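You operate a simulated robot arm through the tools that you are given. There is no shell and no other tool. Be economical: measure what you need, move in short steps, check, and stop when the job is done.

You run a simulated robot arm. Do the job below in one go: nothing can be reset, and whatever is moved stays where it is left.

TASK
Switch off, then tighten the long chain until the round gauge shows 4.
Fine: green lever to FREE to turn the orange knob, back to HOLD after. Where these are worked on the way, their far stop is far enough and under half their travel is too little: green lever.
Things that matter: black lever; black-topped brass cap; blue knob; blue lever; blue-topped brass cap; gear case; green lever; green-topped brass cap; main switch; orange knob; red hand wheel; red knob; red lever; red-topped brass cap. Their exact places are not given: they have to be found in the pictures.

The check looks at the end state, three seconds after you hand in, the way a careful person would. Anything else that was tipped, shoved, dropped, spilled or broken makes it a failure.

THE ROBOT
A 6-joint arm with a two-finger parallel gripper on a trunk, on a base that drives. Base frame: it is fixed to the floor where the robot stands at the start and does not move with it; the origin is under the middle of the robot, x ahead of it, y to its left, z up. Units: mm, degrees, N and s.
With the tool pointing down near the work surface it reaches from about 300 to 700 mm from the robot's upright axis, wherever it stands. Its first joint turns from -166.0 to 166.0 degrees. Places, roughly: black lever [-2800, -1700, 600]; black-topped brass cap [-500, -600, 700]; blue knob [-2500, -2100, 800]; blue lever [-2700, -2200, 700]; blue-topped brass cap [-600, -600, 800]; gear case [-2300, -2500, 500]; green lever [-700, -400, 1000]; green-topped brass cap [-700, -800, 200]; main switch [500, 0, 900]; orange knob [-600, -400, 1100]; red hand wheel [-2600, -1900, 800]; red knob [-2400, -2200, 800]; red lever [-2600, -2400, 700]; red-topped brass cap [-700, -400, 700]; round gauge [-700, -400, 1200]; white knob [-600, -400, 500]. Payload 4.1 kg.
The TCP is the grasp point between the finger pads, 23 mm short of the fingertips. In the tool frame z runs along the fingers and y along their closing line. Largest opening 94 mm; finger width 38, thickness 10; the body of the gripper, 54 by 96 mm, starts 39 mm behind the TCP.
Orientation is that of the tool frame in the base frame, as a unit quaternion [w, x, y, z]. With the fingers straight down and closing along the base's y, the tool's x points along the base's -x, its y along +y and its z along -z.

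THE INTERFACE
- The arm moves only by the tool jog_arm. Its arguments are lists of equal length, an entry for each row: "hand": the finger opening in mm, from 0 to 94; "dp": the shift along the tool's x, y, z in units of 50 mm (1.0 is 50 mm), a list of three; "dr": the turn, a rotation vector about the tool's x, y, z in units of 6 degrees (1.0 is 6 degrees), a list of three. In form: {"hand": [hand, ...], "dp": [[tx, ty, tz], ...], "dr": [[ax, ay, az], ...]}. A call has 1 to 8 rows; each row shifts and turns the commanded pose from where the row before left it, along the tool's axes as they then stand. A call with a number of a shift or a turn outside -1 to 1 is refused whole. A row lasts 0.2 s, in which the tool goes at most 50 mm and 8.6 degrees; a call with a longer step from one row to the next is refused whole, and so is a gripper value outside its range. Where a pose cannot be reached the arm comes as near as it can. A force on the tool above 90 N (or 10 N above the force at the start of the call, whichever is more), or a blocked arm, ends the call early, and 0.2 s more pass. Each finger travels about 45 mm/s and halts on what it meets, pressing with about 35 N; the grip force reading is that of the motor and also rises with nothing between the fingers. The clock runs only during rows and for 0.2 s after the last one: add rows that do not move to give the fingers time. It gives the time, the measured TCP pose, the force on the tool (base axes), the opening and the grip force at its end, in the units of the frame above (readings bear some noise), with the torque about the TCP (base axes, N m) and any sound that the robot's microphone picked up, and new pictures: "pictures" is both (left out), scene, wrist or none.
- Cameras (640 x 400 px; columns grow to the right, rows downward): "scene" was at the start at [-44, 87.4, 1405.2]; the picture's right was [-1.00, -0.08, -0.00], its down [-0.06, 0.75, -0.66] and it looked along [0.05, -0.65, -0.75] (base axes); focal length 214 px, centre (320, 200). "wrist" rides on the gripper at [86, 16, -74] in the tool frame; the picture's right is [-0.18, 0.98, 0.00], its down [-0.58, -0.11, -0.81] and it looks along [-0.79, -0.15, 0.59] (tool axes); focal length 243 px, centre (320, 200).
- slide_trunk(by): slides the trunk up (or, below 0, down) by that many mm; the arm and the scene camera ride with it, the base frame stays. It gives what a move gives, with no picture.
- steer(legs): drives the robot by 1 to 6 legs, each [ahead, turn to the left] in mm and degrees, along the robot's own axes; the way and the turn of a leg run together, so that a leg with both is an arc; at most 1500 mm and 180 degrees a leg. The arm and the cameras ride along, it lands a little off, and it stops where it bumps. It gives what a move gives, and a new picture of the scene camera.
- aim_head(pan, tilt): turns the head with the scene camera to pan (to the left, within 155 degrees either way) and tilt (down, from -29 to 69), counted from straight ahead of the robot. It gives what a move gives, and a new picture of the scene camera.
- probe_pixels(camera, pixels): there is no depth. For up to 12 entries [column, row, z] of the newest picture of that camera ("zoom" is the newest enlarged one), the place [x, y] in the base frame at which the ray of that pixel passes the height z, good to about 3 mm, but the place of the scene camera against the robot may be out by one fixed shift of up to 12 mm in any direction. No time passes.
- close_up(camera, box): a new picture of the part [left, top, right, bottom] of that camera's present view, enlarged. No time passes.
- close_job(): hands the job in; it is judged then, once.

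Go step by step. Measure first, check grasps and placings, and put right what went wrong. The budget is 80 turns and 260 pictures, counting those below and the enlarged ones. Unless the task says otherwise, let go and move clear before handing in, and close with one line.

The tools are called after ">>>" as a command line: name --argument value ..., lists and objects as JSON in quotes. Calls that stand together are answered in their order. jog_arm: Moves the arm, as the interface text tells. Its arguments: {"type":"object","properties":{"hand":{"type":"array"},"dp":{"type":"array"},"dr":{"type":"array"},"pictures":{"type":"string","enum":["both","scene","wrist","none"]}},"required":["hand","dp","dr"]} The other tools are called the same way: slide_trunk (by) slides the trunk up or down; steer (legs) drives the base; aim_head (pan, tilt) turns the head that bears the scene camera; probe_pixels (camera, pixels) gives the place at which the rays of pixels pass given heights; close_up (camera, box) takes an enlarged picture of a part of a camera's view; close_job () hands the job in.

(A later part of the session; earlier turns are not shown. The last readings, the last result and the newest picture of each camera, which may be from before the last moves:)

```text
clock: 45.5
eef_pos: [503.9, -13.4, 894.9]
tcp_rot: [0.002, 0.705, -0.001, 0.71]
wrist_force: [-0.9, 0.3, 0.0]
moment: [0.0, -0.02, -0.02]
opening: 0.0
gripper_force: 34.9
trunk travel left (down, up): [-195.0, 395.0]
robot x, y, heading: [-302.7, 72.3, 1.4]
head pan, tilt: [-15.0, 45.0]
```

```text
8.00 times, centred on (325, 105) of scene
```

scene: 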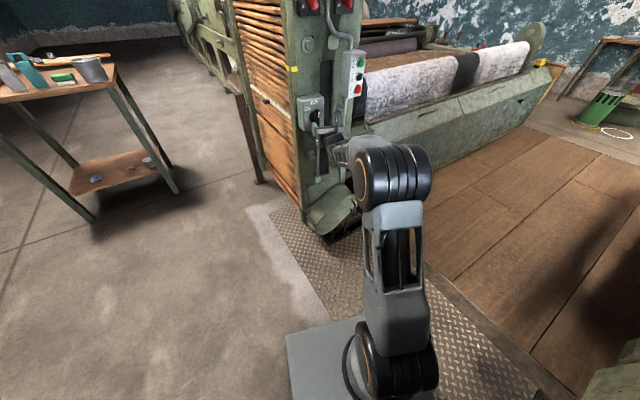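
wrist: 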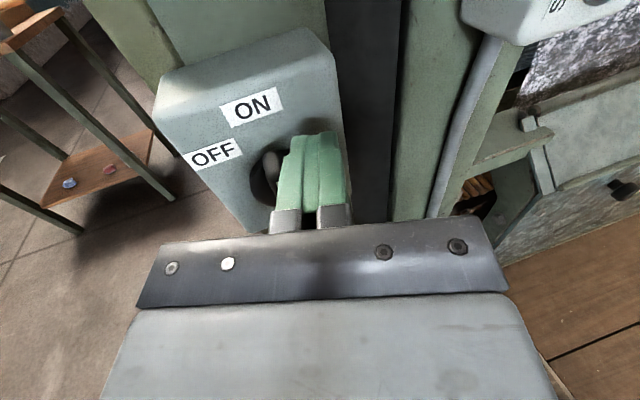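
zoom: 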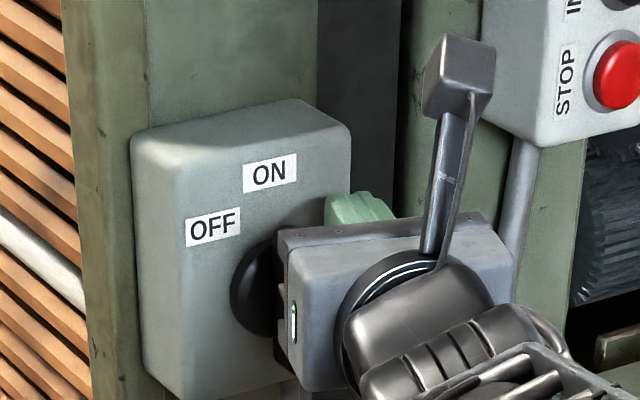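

Fingers are beside the handle. I'll push toward OFF (base +y).

>>> jog_arm --hand '[0, 0, 0, 0, 0, 0]' --dp '[[0, -0.15, 0], [0, -0.15, 0], [0, -0.15, 0], [0, -0.15, 0], [0, -0.12, 0], [0, 0, 0]]' --dr '[[0, 0, 0], [0, 0, 0], [0, 0, 0], [0, 0, 0], [0, 0, 0], [0, 0, 0]]' --pictures "wrist"

>>> close_up --camera "scene" --box '[285, 80, 365, 130]'

```text
clock: 46.9
eef_pos: [501.4, 23.3, 893.4]
tcp_rot: [0.003, 0.704, -0.001, 0.71]
wrist_force: [-0.5, 0.7, 0.6]
moment: [0.0, 0.01, 0.01]
opening: 0.0
gripper_force: 34.7
trunk travel left (down, up): [-195.0, 395.0]
robot x, y, heading: [-302.4, 69.4, 1.5]
head pan, tilt: [-15.0, 45.0]
```

wrist: 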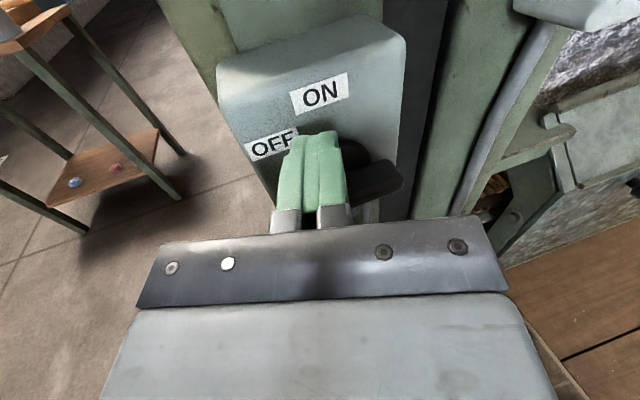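

```text
8.00 times, centred on (325, 105) of scene
```

zoom: 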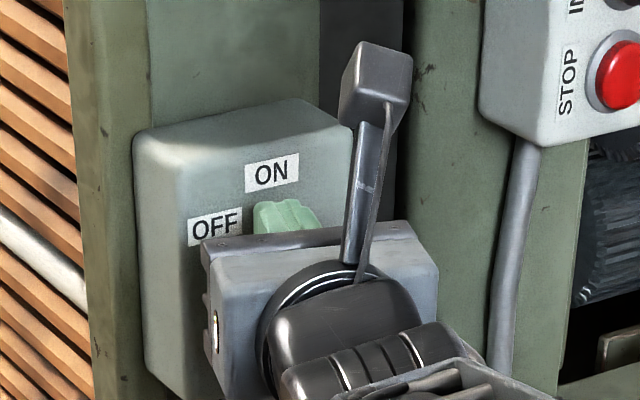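

The handle swung over (its lower end is now at the right, 390,180). I'll back off and check it.

>>> jog_arm --hand '[0, 0, 0]' --dp '[[0, 0, -0.6], [0, 0, -0.8], [0, 0, -0.8]]' --dr '[[0, 0, 0], [0, 0, 0], [0, 0, 0]]' --pictures "wrist"

>>> close_up --camera "wrist" --box '[220, 20, 380, 120]'

```text
clock: 47.7
eef_pos: [390.7, 21.2, 892.9]
tcp_rot: [0.003, 0.704, -0.001, 0.71]
wrist_force: [0.0, -0.6, -0.5]
moment: [-0.02, 0.0, -0.04]
opening: 0.0
gripper_force: 35.0
trunk travel left (down, up): [-195.0, 395.0]
robot x, y, heading: [-299.5, 66.5, 1.5]
head pan, tilt: [-15.0, 45.0]
```

wrist: 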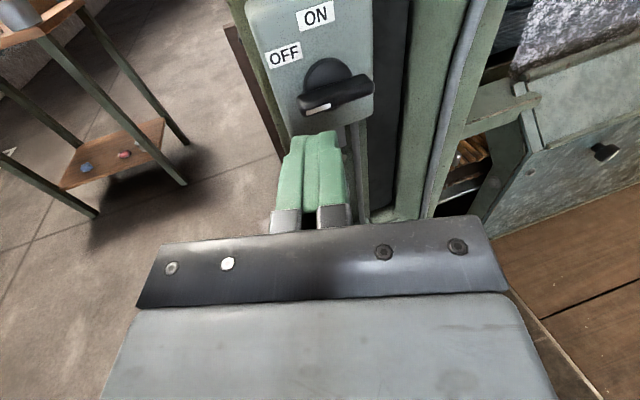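

```text
4.00 times, centred on (300, 70) of wrist
```

zoom: 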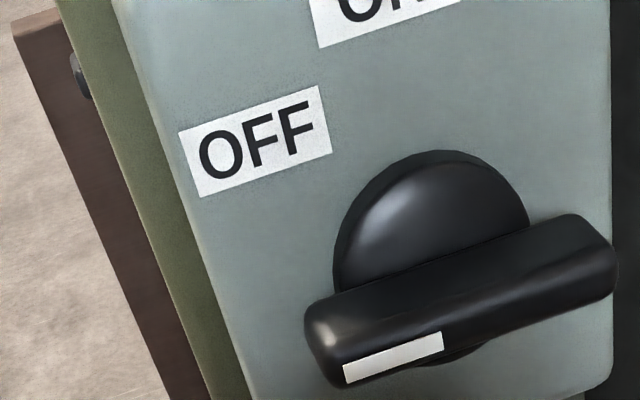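

The handle now lies across, stripe end to the left. I need a cleaner view to judge whether it sits at the OFF mark, so I'll enlarge the scene view.

>>> close_up --camera "scene" --box '[285, 80, 365, 130]'

>>> close_up --camera "wrist" --box '[230, 0, 390, 140]'

```text
8.00 times, centred on (325, 105) of scene
```

zoom: 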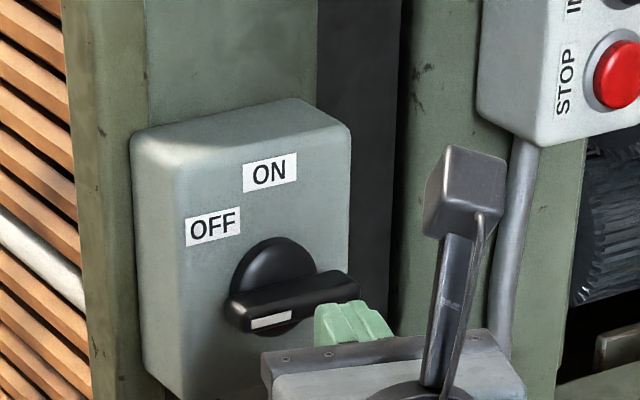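

```text
2.86 times, centred on (310, 70) of wrist
```

zoom: 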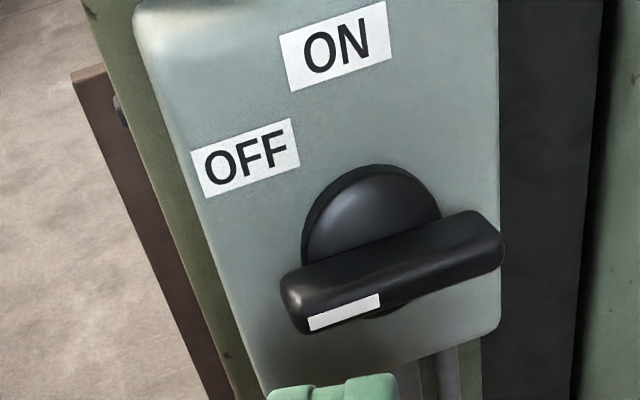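

The handle lies exactly at 90° from ON, at rest on the OFF side, with no force left. Now I'll look at the chain machine behind me.

>>> aim_head --pan -135 --tilt 25

>>> close_up --camera "scene" --box '[200, 0, 520, 200]'

>>> close_up --camera "scene" --box '[100, 100, 420, 300]'

```text
clock: 49.7
eef_pos: [392.8, 19.5, 892.7]
tcp_rot: [0.002, 0.705, -0.001, 0.71]
wrist_force: [0.3, -0.1, -0.1]
moment: [0.0, 0.01, 0.0]
opening: 0.0
gripper_force: 35.1
trunk travel left (down, up): [-195.0, 395.0]
robot x, y, heading: [-299.1, 69.2, 1.4]
head pan, tilt: [-135.0, 25.0]
```

scene: 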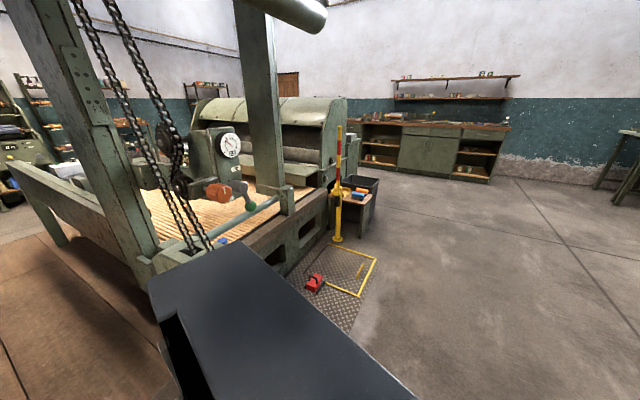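

```text
2.00 times, centred on (360, 100) of scene
```

zoom: 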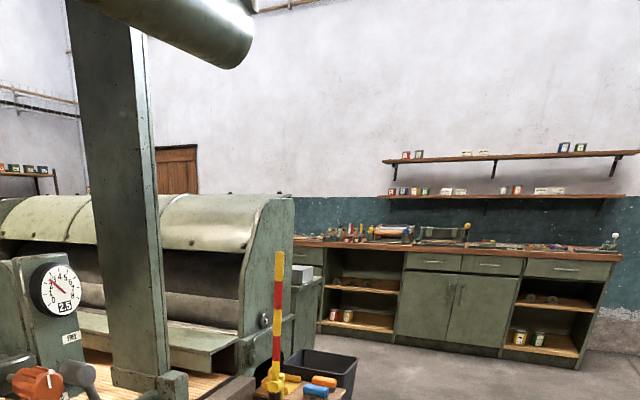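

```text
2.00 times, centred on (260, 200) of scene
```

zoom: 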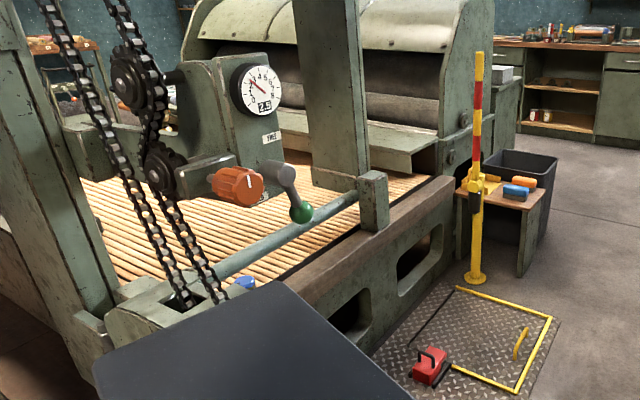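

The gauge reads 2.5, with the orange knob at about (233,190) and the green lever at (245,200). I'll enlarge for details and probe.

>>> close_up --camera "scene" --box '[150, 115, 310, 215]'

>>> probe_pixels --camera "scene" --pixels '[[218, 193, 1050], [218, 193, 1100], [218, 193, 1150], [250, 205, 1000], [250, 205, 950], [231, 146, 1200], [231, 146, 1250], [220, 242, 700], [220, 242, 800]]'

```text
4.00 times, centred on (230, 165) of scene
```

zoom: 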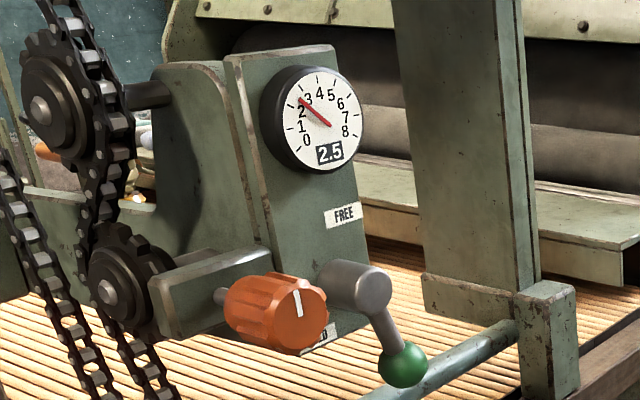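

```text
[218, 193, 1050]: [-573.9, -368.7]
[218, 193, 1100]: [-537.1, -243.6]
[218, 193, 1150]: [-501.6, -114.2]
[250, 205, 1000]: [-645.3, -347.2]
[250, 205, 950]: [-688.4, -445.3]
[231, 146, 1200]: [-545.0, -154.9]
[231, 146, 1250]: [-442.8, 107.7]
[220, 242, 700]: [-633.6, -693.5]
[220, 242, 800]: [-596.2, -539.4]
```

The panel faces +y, so I should stand in the aisle facing −y. I'll retract the arm, raise the trunk and check the aisle to the left before driving.

>>> jog_arm --hand '[0, 0, 0, 0]' --dp '[[0, 0, -0.8], [0, 0, -0.8], [0, 0, -0.8], [0, 0, -0.4]]' --dr '[[0, 0, 0], [0, 0, 0], [0, 0, 0], [0, 0, 0]]' --pictures "none"

>>> slide_trunk --by 170

>>> aim_head --pan 70 --tilt 35

>>> aim_head --pan 140 --tilt 35

```text
clock: 50.7
eef_pos: [252.8, 25.1, 890.8]
tcp_rot: [0.002, 0.704, -0.001, 0.71]
wrist_force: [-0.2, -0.6, -0.5]
moment: [0.01, 0.0, -0.01]
opening: 0.0
gripper_force: 34.7
trunk travel left (down, up): [-195.0, 395.0]
robot x, y, heading: [-301.2, 70.2, 1.5]
head pan, tilt: [-135.0, 25.0]
```

```text
clock: 52.6
eef_pos: [251.5, 24.4, 1061.9]
tcp_rot: [0.002, 0.705, -0.001, 0.709]
wrist_force: [0.4, 0.9, -0.4]
moment: [-0.02, 0.05, 0.01]
opening: 0.0
gripper_force: 34.2
trunk travel left (down, up): [-365.0, 225.0]
robot x, y, heading: [-300.1, 69.6, 1.4]
head pan, tilt: [-135.0, 25.0]
```

```text
clock: 55.6
eef_pos: [253.2, 25.5, 1062.8]
tcp_rot: [0.003, 0.704, -0.001, 0.71]
wrist_force: [-0.2, -0.3, -0.6]
moment: [0.0, 0.0, -0.03]
opening: 0.0
gripper_force: 35.0
trunk travel left (down, up): [-365.0, 225.0]
robot x, y, heading: [-302.3, 69.8, 1.6]
head pan, tilt: [70.0, 35.0]
```

scene: 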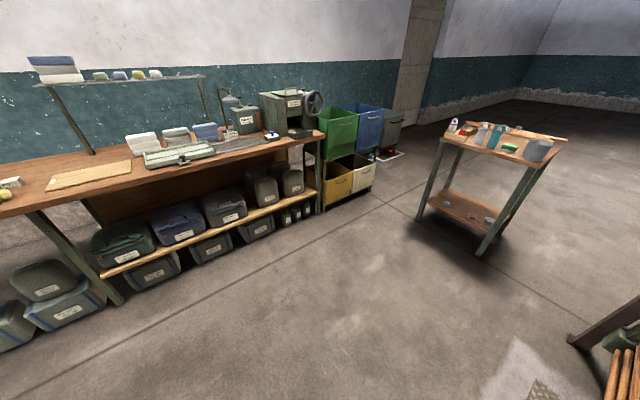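

```text
clock: 57.0
eef_pos: [253.0, 26.2, 1061.6]
tcp_rot: [0.003, 0.705, -0.001, 0.709]
wrist_force: [1.1, 0.8, 0.2]
moment: [0.0, 0.0, -0.01]
opening: 0.0
gripper_force: 34.8
trunk travel left (down, up): [-365.0, 225.0]
robot x, y, heading: [-301.8, 66.2, 1.2]
head pan, tilt: [140.0, 35.0]
```

scene: 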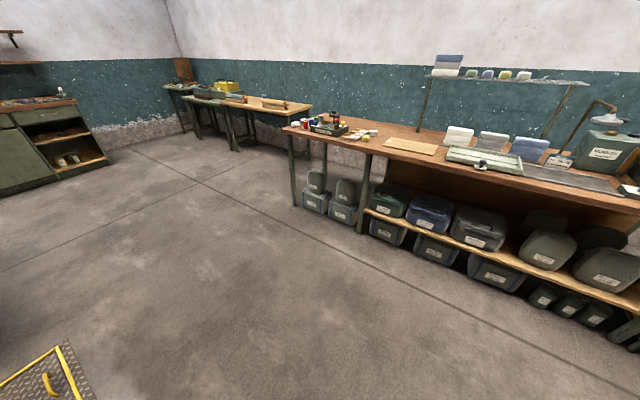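

I'll measure the bench distance to plan the driving.

>>> probe_pixels --camera "scene" --pixels '[[362, 232, 0], [296, 206, 0], [610, 345, 0], [330, 225, 0], [62, 345, 0]]'

```text
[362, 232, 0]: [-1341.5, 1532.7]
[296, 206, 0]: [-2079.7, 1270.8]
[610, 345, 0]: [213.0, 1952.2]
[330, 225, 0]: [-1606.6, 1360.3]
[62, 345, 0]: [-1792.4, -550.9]
```

The aisle is clear up to the bench (y > 1270). I'll drive to about (−519, 560) and face −y.

>>> steer --legs '[[0, 112.7], [538, 0], [0, 156]]'

>>> aim_head --pan 0 --tilt 30

```text
clock: 71.2
eef_pos: [-588.8, 10.1, 1062.5]
tcp_rot: [0.51, 0.491, -0.507, 0.492]
wrist_force: [0.7, -0.4, 0.3]
moment: [-0.02, 0.03, 0.0]
opening: 0.0
gripper_force: 34.5
trunk travel left (down, up): [-365.0, 225.0]
robot x, y, heading: [-525.1, 562.2, -90.3]
head pan, tilt: [140.0, 35.0]
```

scene: 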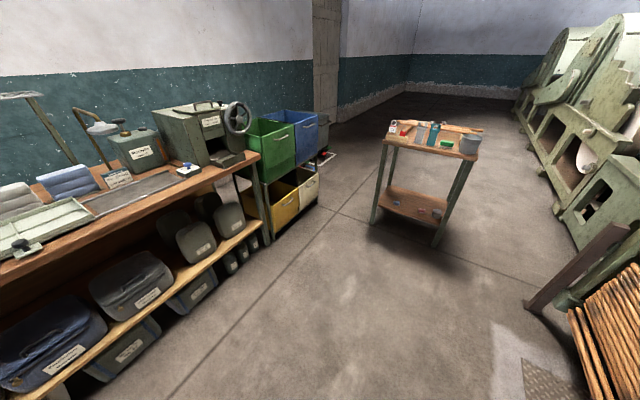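

```text
clock: 73.4
eef_pos: [-587.9, 8.2, 1062.3]
tcp_rot: [0.511, 0.49, -0.507, 0.492]
wrist_force: [1.0, 0.7, 0.2]
moment: [0.02, 0.01, 0.0]
opening: 0.2
gripper_force: 35.3
trunk travel left (down, up): [-365.0, 225.0]
robot x, y, heading: [-526.3, 563.3, -90.4]
head pan, tilt: [0.0, 30.0]
```

scene: 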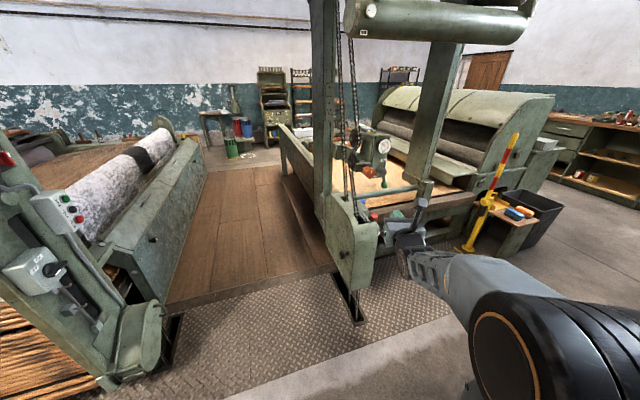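

Good view now. I'll enlarge the panel and also the main switch to double-check it.

>>> close_up --camera "scene" --box '[330, 115, 442, 185]'

>>> close_up --camera "scene" --box '[0, 220, 112, 290]'

>>> close_up --camera "scene" --box '[290, 110, 450, 280]'

>>> probe_pixels --camera "scene" --pixels '[[366, 171, 1050], [366, 171, 1100], [383, 184, 950], [383, 184, 1000], [382, 146, 1150], [382, 146, 1200], [365, 227, 850], [365, 227, 800], [400, 187, 950]]'

```text
5.71 times, centred on (386, 150) of scene
```

zoom: 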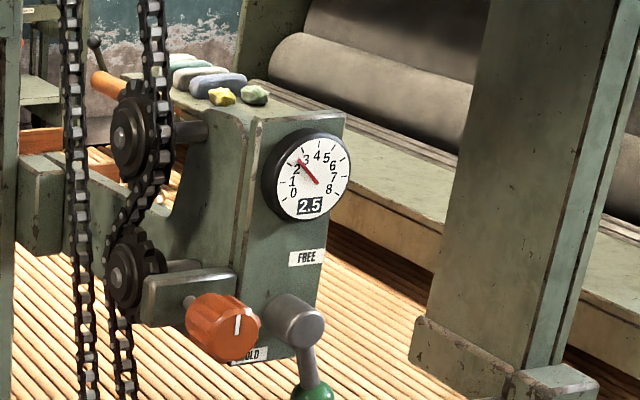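

```text
5.71 times, centred on (56, 255) of scene
```

zoom: 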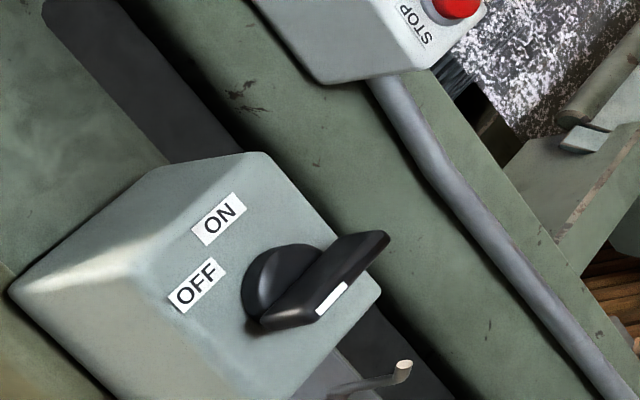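

```text
2.35 times, centred on (370, 195) of scene
```

zoom: 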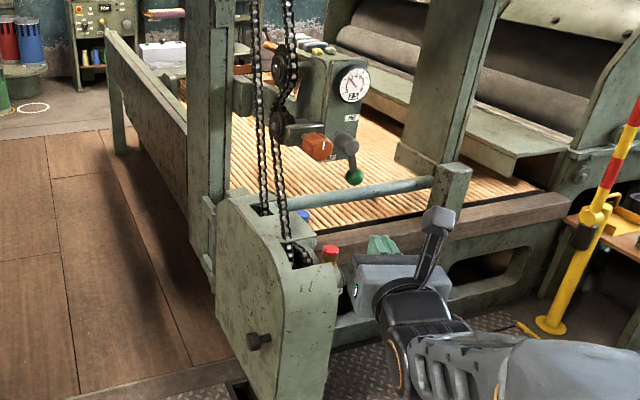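

```text
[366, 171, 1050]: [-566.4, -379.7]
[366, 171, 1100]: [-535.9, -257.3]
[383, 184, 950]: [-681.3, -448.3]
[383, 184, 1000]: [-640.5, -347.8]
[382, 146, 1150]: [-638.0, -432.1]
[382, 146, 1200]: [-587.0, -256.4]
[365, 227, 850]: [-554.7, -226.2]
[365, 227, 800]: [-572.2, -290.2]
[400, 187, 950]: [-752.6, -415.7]
```

Switch is confirmed off. The panel appears turned somewhat toward −x, so I'll take a wrist view from here (a null move).

>>> jog_arm --hand '[30]' --dp '[[0, 0, 0]]' --dr '[[0, 0, 0]]' --pictures "wrist"

>>> close_up --camera "wrist" --box '[200, 0, 440, 150]'

```text
clock: 73.8
eef_pos: [-588.7, 8.7, 1062.0]
tcp_rot: [0.511, 0.49, -0.507, 0.492]
wrist_force: [-0.1, 0.6, 0.0]
moment: [-0.03, 0.02, 0.0]
opening: 30.0
gripper_force: 0.4
trunk travel left (down, up): [-365.0, 225.0]
robot x, y, heading: [-525.5, 560.6, -90.5]
head pan, tilt: [0.0, 30.0]
```

wrist: 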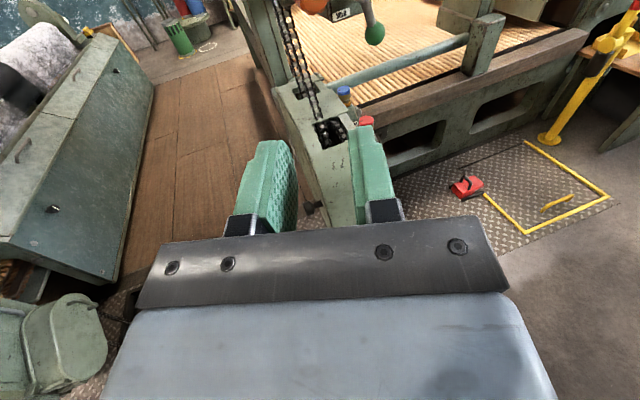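

```text
2.67 times, centred on (320, 75) of wrist
```

zoom: 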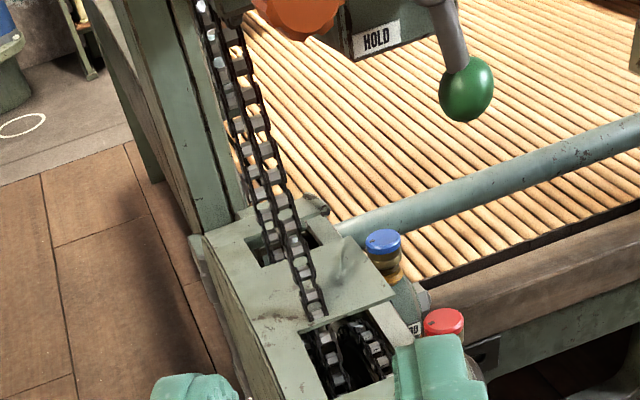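

I'll raise the trunk 200 mm, giving both cameras a second viewpoint of the panel.

>>> slide_trunk --by 200

>>> jog_arm --hand '[60]' --dp '[[0, 0, 0]]' --dr '[[0, 0, 0]]' --pictures "both"

>>> close_up --camera "wrist" --box '[240, 20, 432, 140]'

>>> close_up --camera "scene" --box '[330, 135, 442, 205]'

```text
clock: 76.0
eef_pos: [-590.0, 9.1, 1261.4]
tcp_rot: [0.512, 0.489, -0.507, 0.492]
wrist_force: [0.7, -0.2, -0.5]
moment: [-0.01, 0.02, -0.02]
opening: 30.0
gripper_force: 0.0
trunk travel left (down, up): [-565.0, 25.0]
robot x, y, heading: [-529.0, 561.7, -90.3]
head pan, tilt: [0.0, 30.0]
```

```text
clock: 76.4
eef_pos: [-589.4, 9.4, 1262.6]
tcp_rot: [0.511, 0.49, -0.507, 0.492]
wrist_force: [-0.8, -0.2, -0.3]
moment: [0.02, 0.0, 0.03]
opening: 60.2
gripper_force: 0.1
trunk travel left (down, up): [-565.0, 25.0]
robot x, y, heading: [-529.7, 564.6, -90.2]
head pan, tilt: [0.0, 30.0]
```

scene: 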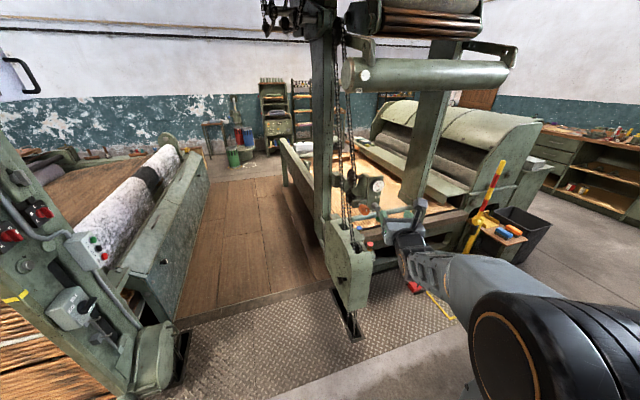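
wrist: 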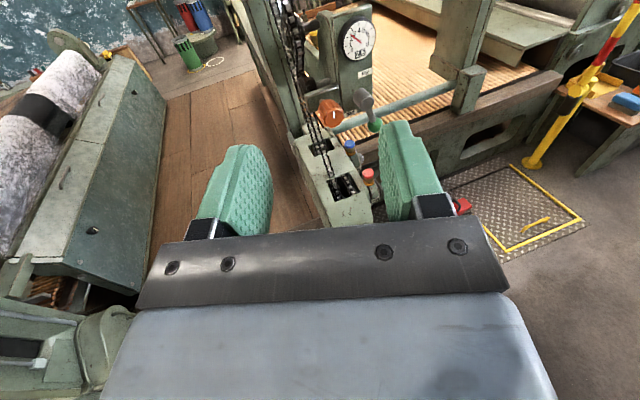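

```text
3.33 times, centred on (336, 80) of wrist
```

zoom: 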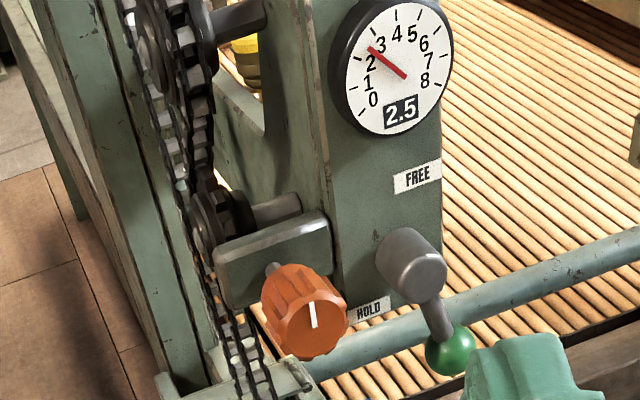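

```text
5.71 times, centred on (386, 170) of scene
```

zoom: 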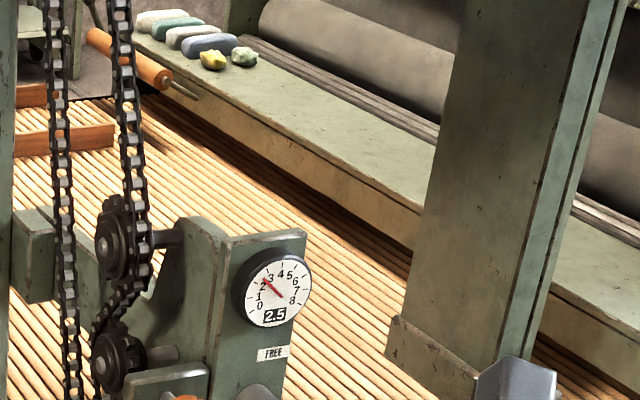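

The panel is clear in the wrist view: gauge (360,42), knob (334,115), lever ball (376,125), hub (364,101). I'll probe these to triangulate.

>>> probe_pixels --camera "wrist" --pixels '[[333.6, 115.4, 1050], [333.6, 115.4, 1000], [360, 42.5, 1150], [360, 42.5, 1200], [375.6, 125, 1000], [375.6, 125, 950], [363.6, 101, 1050], [363.6, 101, 1000]]'

>>> probe_pixels --camera "scene" --pixels '[[378.1, 185.2, 1150], [378.1, 185.2, 1200], [362.4, 204, 1050], [362.4, 204, 1100], [376, 203, 1050], [376, 203, 1100]]'

>>> close_up --camera "scene" --box '[340, 170, 420, 230]'

```text
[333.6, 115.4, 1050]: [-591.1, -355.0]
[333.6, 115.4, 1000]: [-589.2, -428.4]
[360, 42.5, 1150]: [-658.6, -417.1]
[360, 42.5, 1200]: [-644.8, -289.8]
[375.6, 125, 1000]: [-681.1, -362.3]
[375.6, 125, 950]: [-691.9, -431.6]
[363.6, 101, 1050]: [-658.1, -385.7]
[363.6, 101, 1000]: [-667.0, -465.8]
```

```text
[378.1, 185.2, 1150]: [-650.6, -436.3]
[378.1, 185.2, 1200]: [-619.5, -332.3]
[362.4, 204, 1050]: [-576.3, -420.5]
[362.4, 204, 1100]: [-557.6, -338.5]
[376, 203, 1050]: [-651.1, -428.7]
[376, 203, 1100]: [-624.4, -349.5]
```

```text
6.67 times, centred on (380, 200) of scene
```

zoom: 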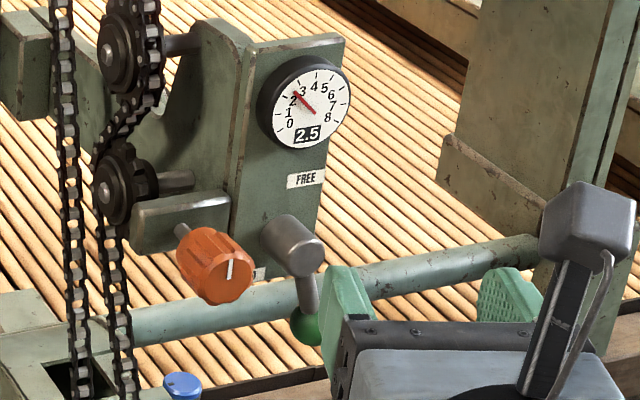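

I'll probe the matching scene pixels of knob front (366.5,212), hub (377,207.5) and ball (378,219).

>>> probe_pixels --camera "scene" --pixels '[[366.5, 212, 1050], [366.5, 212, 1000], [377, 207.5, 1050], [377, 207.5, 1000], [378, 218.9, 1000], [378, 218.9, 950]]'

```text
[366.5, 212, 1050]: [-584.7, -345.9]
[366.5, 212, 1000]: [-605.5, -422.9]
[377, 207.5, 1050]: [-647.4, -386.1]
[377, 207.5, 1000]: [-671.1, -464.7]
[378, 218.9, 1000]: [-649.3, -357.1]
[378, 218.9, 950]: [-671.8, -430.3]
```

The knob front is near (−591, −350, 1053), the lever hub near (−659, −398, 1042), and the panel faces about 20° toward −x. I'll drive to about (−820, 365) at heading −70°, square to it.

>>> steer --legs '[[0, -55.6], [352, 0], [0, 75.8]]'

>>> slide_trunk --by -90

>>> jog_arm --hand '[70]' --dp '[[0, 0, 0]]' --dr '[[0, 0, 0]]' --pictures "both"

```text
clock: 84.3
eef_pos: [-659.6, -171.0, 1261.1]
tcp_rot: [0.409, 0.576, -0.406, 0.579]
wrist_force: [-0.7, 0.5, -0.3]
moment: [0.0, -0.01, 0.0]
opening: 60.0
gripper_force: 0.1
trunk travel left (down, up): [-565.0, 25.0]
robot x, y, heading: [-807.1, 366.9, -68.8]
head pan, tilt: [0.0, 30.0]
```

scene: 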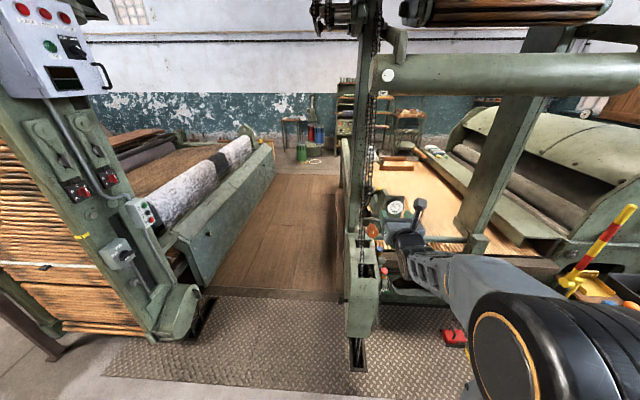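

```text
clock: 85.6
eef_pos: [-659.2, -173.0, 1171.5]
tcp_rot: [0.41, 0.576, -0.406, 0.579]
wrist_force: [0.5, -0.9, 0.0]
moment: [-0.01, 0.04, 0.02]
opening: 60.2
gripper_force: 0.0
trunk travel left (down, up): [-475.0, 115.0]
robot x, y, heading: [-807.9, 365.3, -69.0]
head pan, tilt: [0.0, 30.0]
```

```text
clock: 86.0
eef_pos: [-659.5, -172.2, 1171.9]
tcp_rot: [0.41, 0.576, -0.406, 0.579]
wrist_force: [0.1, -0.1, -0.8]
moment: [-0.03, 0.02, 0.02]
opening: 70.0
gripper_force: 0.0
trunk travel left (down, up): [-475.0, 115.0]
robot x, y, heading: [-804.5, 366.1, -68.8]
head pan, tilt: [0.0, 30.0]
```

scene: 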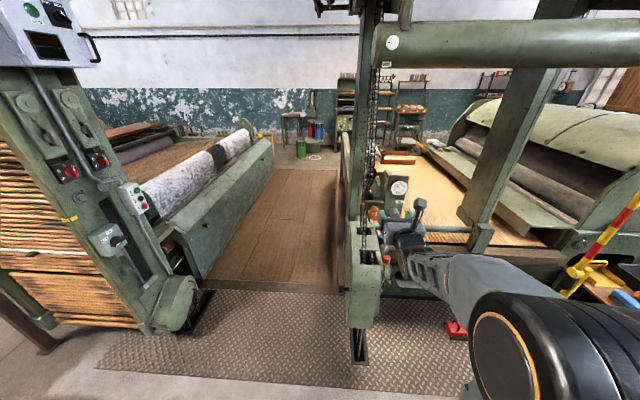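
wrist: 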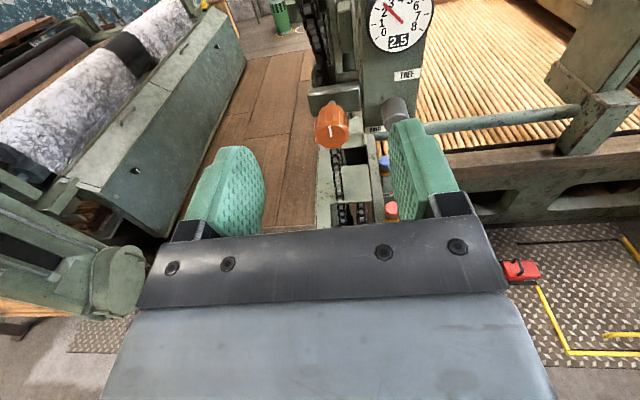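

Now square to the panel. I'll enlarge the wrist view and probe the knob for a good second ray.

>>> close_up --camera "wrist" --box '[290, 0, 482, 120]'

>>> close_up --camera "wrist" --box '[300, 70, 428, 150]'

```text
3.33 times, centred on (386, 60) of wrist
```

zoom: 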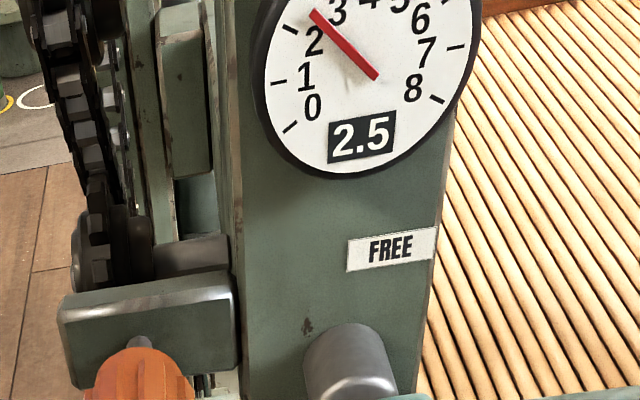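

```text
5.00 times, centred on (364, 110) of wrist
```

zoom: 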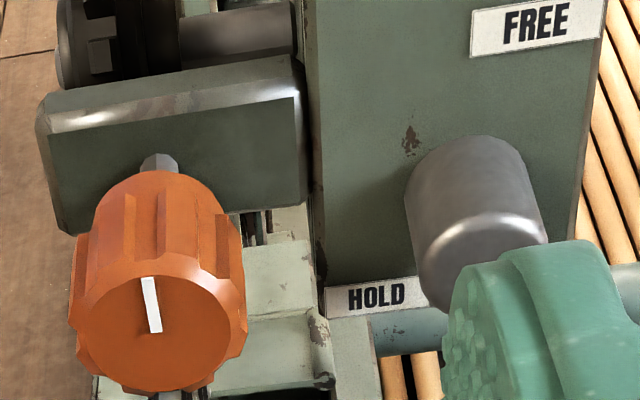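

The knob front centre triangulates to about (−591, −343, 1055), with its axis within 2° of the tool. I'll close the fingers to uncover the lever and look again.

>>> jog_arm --hand '[40, 20, 10, 4, 4]' --dp '[[0, -0.3, 0], [0, -0.3, 0], [0, -0.2, 0], [0, 0, 0], [0, 0, 0]]' --dr '[[0, 0, 0], [0, 0, 0], [0, 0, 0], [0, 0, 0], [0, 0, 0]]' --pictures "wrist"

>>> close_up --camera "wrist" --box '[330, 60, 522, 180]'

```text
clock: 87.2
eef_pos: [-648.6, -163.4, 1177.5]
tcp_rot: [0.408, 0.576, -0.406, 0.58]
wrist_force: [0.1, -0.5, 0.3]
moment: [0.01, 0.0, 0.0]
opening: 4.0
gripper_force: 0.0
out of reach, approached as far as the arm can: row 1, 2, 3
trunk travel left (down, up): [-475.0, 115.0]
robot x, y, heading: [-808.2, 362.1, -68.9]
head pan, tilt: [0.0, 30.0]
```

wrist: 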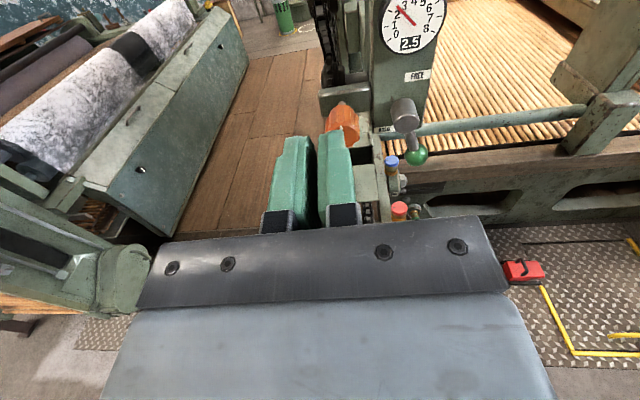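

```text
3.33 times, centred on (426, 120) of wrist
```

zoom: 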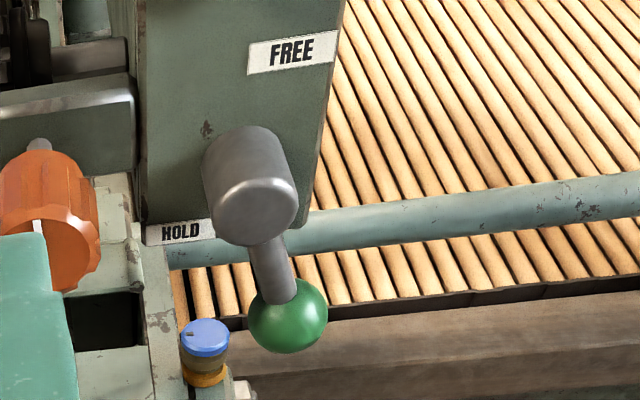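

Ball is near (−687, −400, 973), hub (−667, −400, 1032), so the lever hangs about 18° right of straight down with R ≈ 62. I'll push the ball with closed fingers anticlockwise, through the right, up to FREE; first the pre-position.

>>> slide_trunk --by -130

>>> jog_arm --hand '[0, 0, 0, 0, 0, 0]' --dp '[[-0.27, 0.27, 0.41], [-0.27, 0.27, 0.41], [-0.27, 0.27, 0.41], [-0.27, 0.27, 0.41], [-0.27, 0.27, 0.41], [-0.27, 0.27, 0.41]]' --dr '[[0, 0, 0], [0, 0, 0], [0, 0, 0], [0, 0, 0], [0, 0, 0], [0, 0, 0]]' --pictures "both"

>>> close_up --camera "wrist" --box '[230, 30, 470, 180]'

```text
clock: 88.8
eef_pos: [-648.8, -163.8, 1046.8]
tcp_rot: [0.408, 0.576, -0.406, 0.58]
wrist_force: [0.0, 0.5, -0.2]
moment: [-0.01, 0.0, 0.02]
opening: 3.9
gripper_force: 0.0
trunk travel left (down, up): [-345.0, 245.0]
robot x, y, heading: [-802.8, 361.3, -68.6]
head pan, tilt: [0.0, 30.0]
```

```text
clock: 90.2
eef_pos: [-683.3, -309.8, 965.5]
tcp_rot: [0.408, 0.576, -0.406, 0.581]
wrist_force: [0.1, -0.5, 0.1]
moment: [0.0, -0.01, -0.01]
opening: 0.0
gripper_force: 35.0
trunk travel left (down, up): [-345.0, 245.0]
robot x, y, heading: [-804.8, 363.3, -68.9]
head pan, tilt: [0.0, 30.0]
```

scene: 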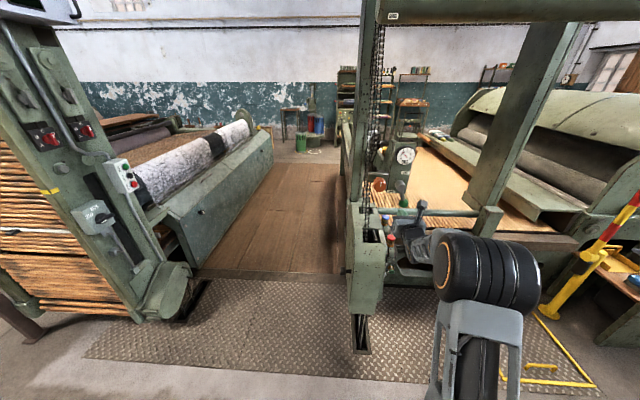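
wrist: 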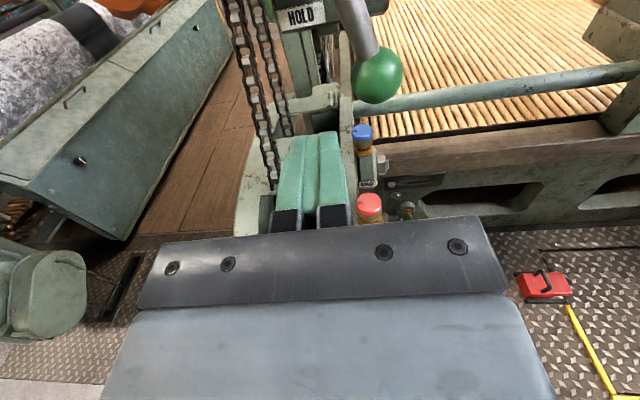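

```text
2.67 times, centred on (350, 105) of wrist
```

zoom: 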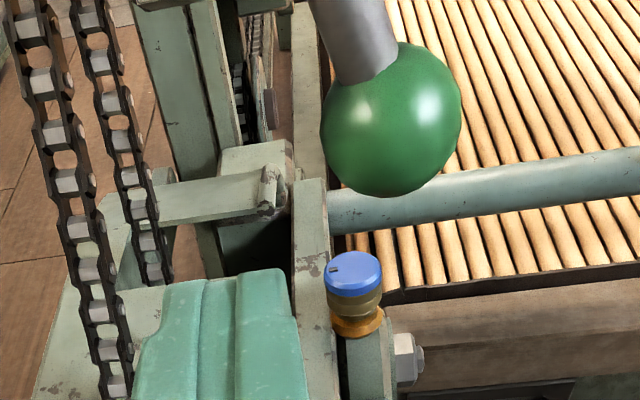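

Refined: ball (−687, −414, 962), R ≈ 72. The fingers are left of and below the ball, so I'll go in 84 mm beside it.

>>> jog_arm --hand '[0, 0, 0, 0, 0]' --dp '[[-0.31, 0, 0], [0, 0, 0.42], [0, 0, 0.42], [0, 0, 0.42], [0, 0, 0.42]]' --dr '[[0, 0, 0], [0, 0, 0], [0, 0, 0], [0, 0, 0], [0, 0, 0]]' --pictures "both"

>>> close_up --camera "scene" --box '[360, 130, 456, 230]'

```text
clock: 91.3
eef_pos: [-654.4, -386.1, 952.5]
tcp_rot: [0.407, 0.576, -0.406, 0.581]
wrist_force: [0.2, 0.1, 0.2]
moment: [0.0, 0.0, -0.02]
opening: 0.0
gripper_force: 34.8
trunk travel left (down, up): [-345.0, 245.0]
robot x, y, heading: [-805.8, 368.2, -69.0]
head pan, tilt: [0.0, 30.0]
```

scene: 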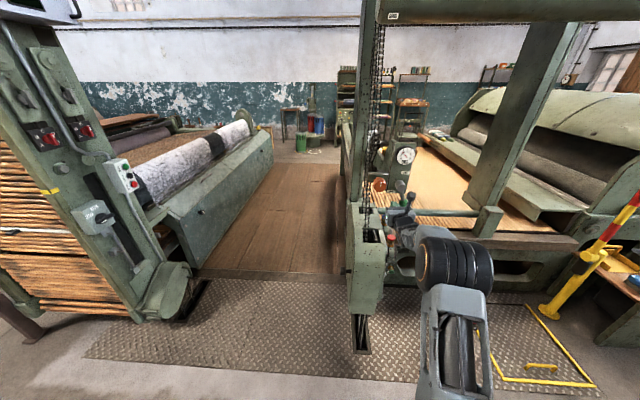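
wrist: 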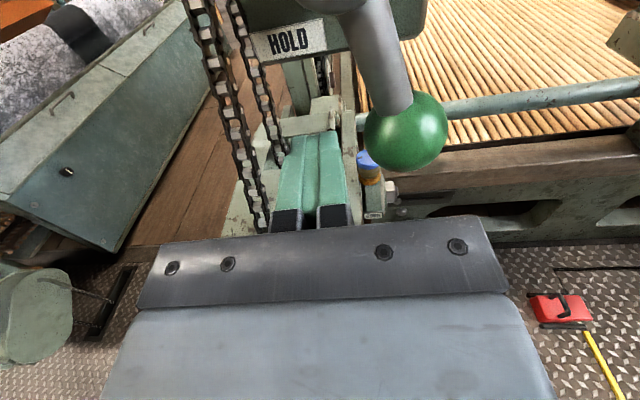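

```text
4.00 times, centred on (408, 180) of scene
```

zoom: 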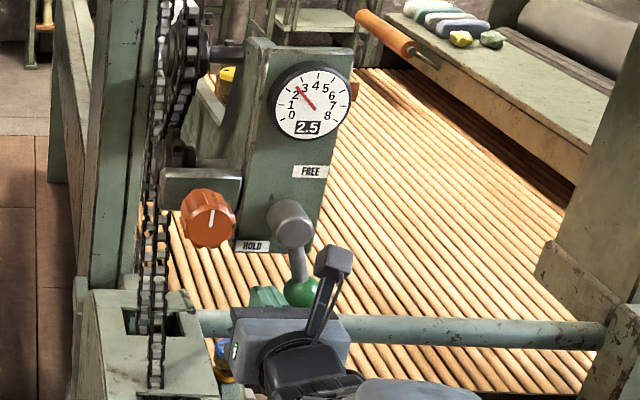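

The fingertips sit left of the ball. I'll push right and round, following the arc, first part.

>>> jog_arm --hand '[0, 0, 0, 0, 0, 0]' --dp '[[-0.04, 0.24, 0], [-0.06, 0.28, 0], [-0.04, 0.28, 0], [0.2, 0.26, 0], [0.22, 0.24, 0], [0, 0, 0]]' --dr '[[0, 0, 0], [0, 0, 0], [0, 0, 0], [0, 0, 0], [0, 0, 0], [0, 0, 0]]' --pictures "wrist"

>>> close_up --camera "scene" --box '[360, 130, 456, 230]'

```text
clock: 92.8
eef_pos: [-714.9, -408.8, 966.7]
tcp_rot: [0.407, 0.577, -0.406, 0.581]
wrist_force: [-0.8, 0.6, -2.7]
moment: [0.09, -0.03, 0.02]
opening: 0.1
gripper_force: 34.7
trunk travel left (down, up): [-345.0, 245.0]
robot x, y, heading: [-805.9, 365.4, -68.7]
head pan, tilt: [0.0, 30.0]
```

wrist: 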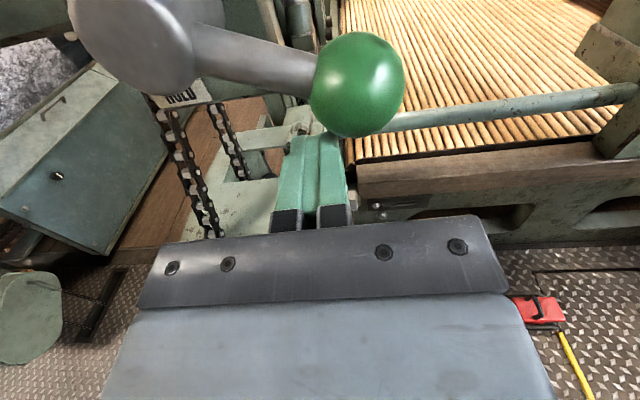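

```text
4.00 times, centred on (408, 180) of scene
```

zoom: 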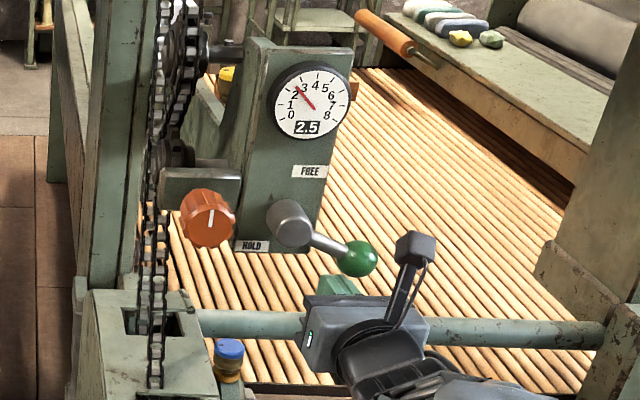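

The lever follows easily (about 3 N). I'll continue under the ball and lift it on round.

>>> jog_arm --hand '[0, 0, 0, 0, 0, 0]' --dp '[[0.27, 0.22, 0], [0.27, 0.22, 0], [0.32, 0.18, 0], [0.32, 0.14, 0], [0.3, -0.08, 0], [0.28, -0.16, 0]]' --dr '[[0, 0, 0], [0, 0, 0], [0, 0, 0], [0, 0, 0], [0, 0, 0], [0, 0, 0]]' --pictures "wrist"

>>> close_up --camera "scene" --box '[360, 130, 456, 230]'

```text
clock: 94.3
eef_pos: [-749.8, -416.6, 998.2]
tcp_rot: [0.383, 0.596, -0.441, 0.551]
wrist_force: [-4.0, 8.6, -25.4]
moment: [0.24, 0.16, -0.1]
opening: 0.0
gripper_force: 34.7
trunk travel left (down, up): [-345.0, 245.0]
robot x, y, heading: [-804.7, 364.8, -69.4]
head pan, tilt: [0.0, 30.0]
stopped in row 6: the arm was blocked; the commanded pose is now the measured one
```

wrist: 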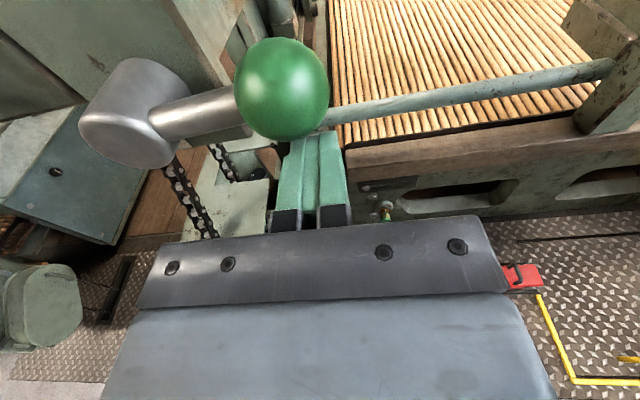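

```text
4.00 times, centred on (408, 180) of scene
```

zoom: 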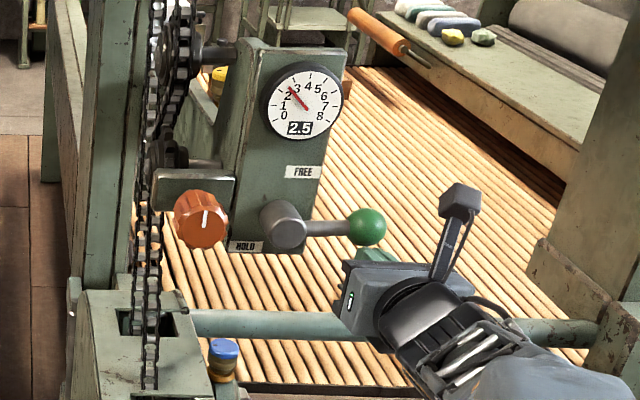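

The lever now stands horizontal, and the arm reported being blocked with about 25 N. I'll press upward gently again to find out whether this is the lever's stop.

>>> jog_arm --hand '[0, 0, 0, 0]' --dp '[[-0.1, -0.1, 0], [0.1, 0, 0], [0.15, 0, 0], [0.15, 0, 0]]' --dr '[[0, 0.9, 0], [0, 0, 0], [0, 0, 0], [0, 0, 0]]' --pictures "wrist"

>>> close_up --camera "scene" --box '[360, 130, 456, 230]'

```text
clock: 95.3
eef_pos: [-748.0, -415.8, 998.4]
tcp_rot: [0.397, 0.573, -0.433, 0.571]
wrist_force: [-19.9, 15.8, -60.7]
moment: [0.8, 0.13, -0.5]
opening: 0.0
gripper_force: 35.3
trunk travel left (down, up): [-345.0, 245.0]
robot x, y, heading: [-807.9, 362.7, -69.1]
head pan, tilt: [0.0, 30.0]
```

wrist: 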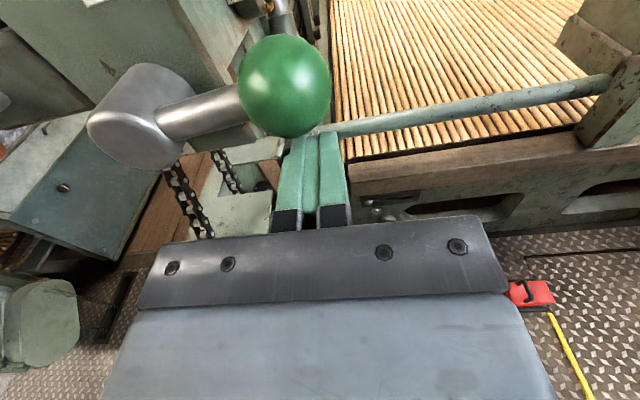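

```text
4.00 times, centred on (408, 180) of scene
```

zoom: 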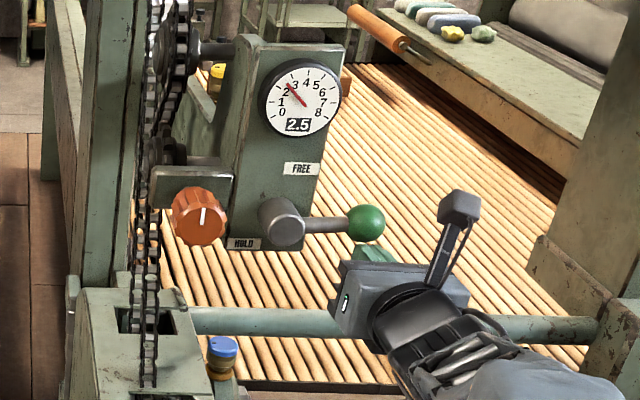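

With 60 N upward the ball does not rise, so the lever is at its FREE stop. I'll back off and move in front of the knob.

>>> jog_arm --hand '[0, 0, 0, 0, 20, 40, 60, 70]' --dp '[[-0.35, 0, 0], [0, 0, -0.8], [0, 0, -0.8], [0.27, -0.68, 0.02], [0.27, -0.68, 0.02], [0.27, -0.68, 0.02], [0.27, -0.68, 0.02], [0.27, -0.68, 0.02]]' --dr '[[0, 0, 0], [0, 0, 0], [0, 0, 0], [0, 0, 0], [0, 0, 0], [0, 0, 0], [0, 0, 0], [0, 0, 0]]' --pictures "wrist"

>>> close_up --camera "scene" --box '[340, 120, 436, 220]'

```text
clock: 97.2
eef_pos: [-609.8, -287.3, 1075.9]
tcp_rot: [0.407, 0.566, -0.419, 0.583]
wrist_force: [-0.7, 0.2, -0.3]
moment: [0.01, -0.06, 0.02]
opening: 69.8
gripper_force: 0.0
trunk travel left (down, up): [-345.0, 245.0]
robot x, y, heading: [-806.1, 366.5, -69.3]
head pan, tilt: [0.0, 30.0]
```

wrist: 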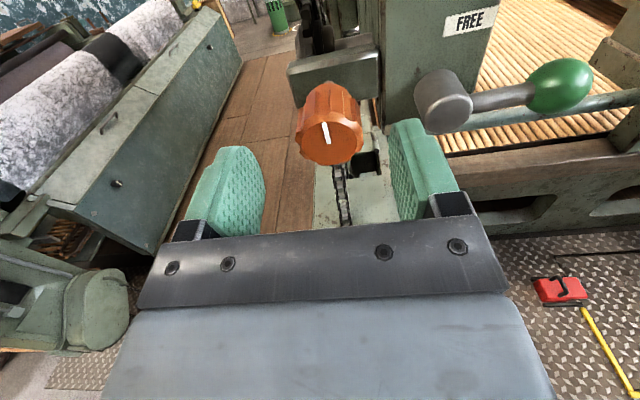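

```text
4.00 times, centred on (388, 170) of scene
```

zoom: 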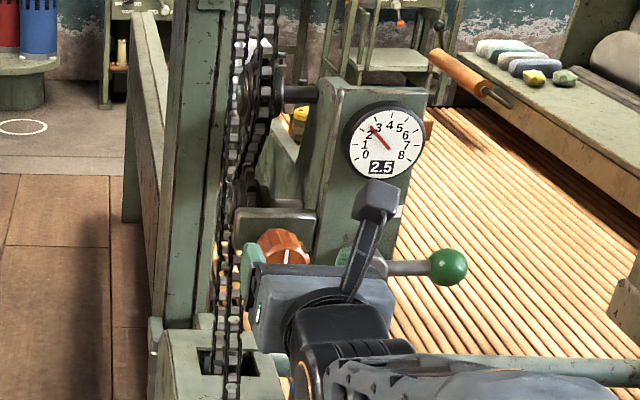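

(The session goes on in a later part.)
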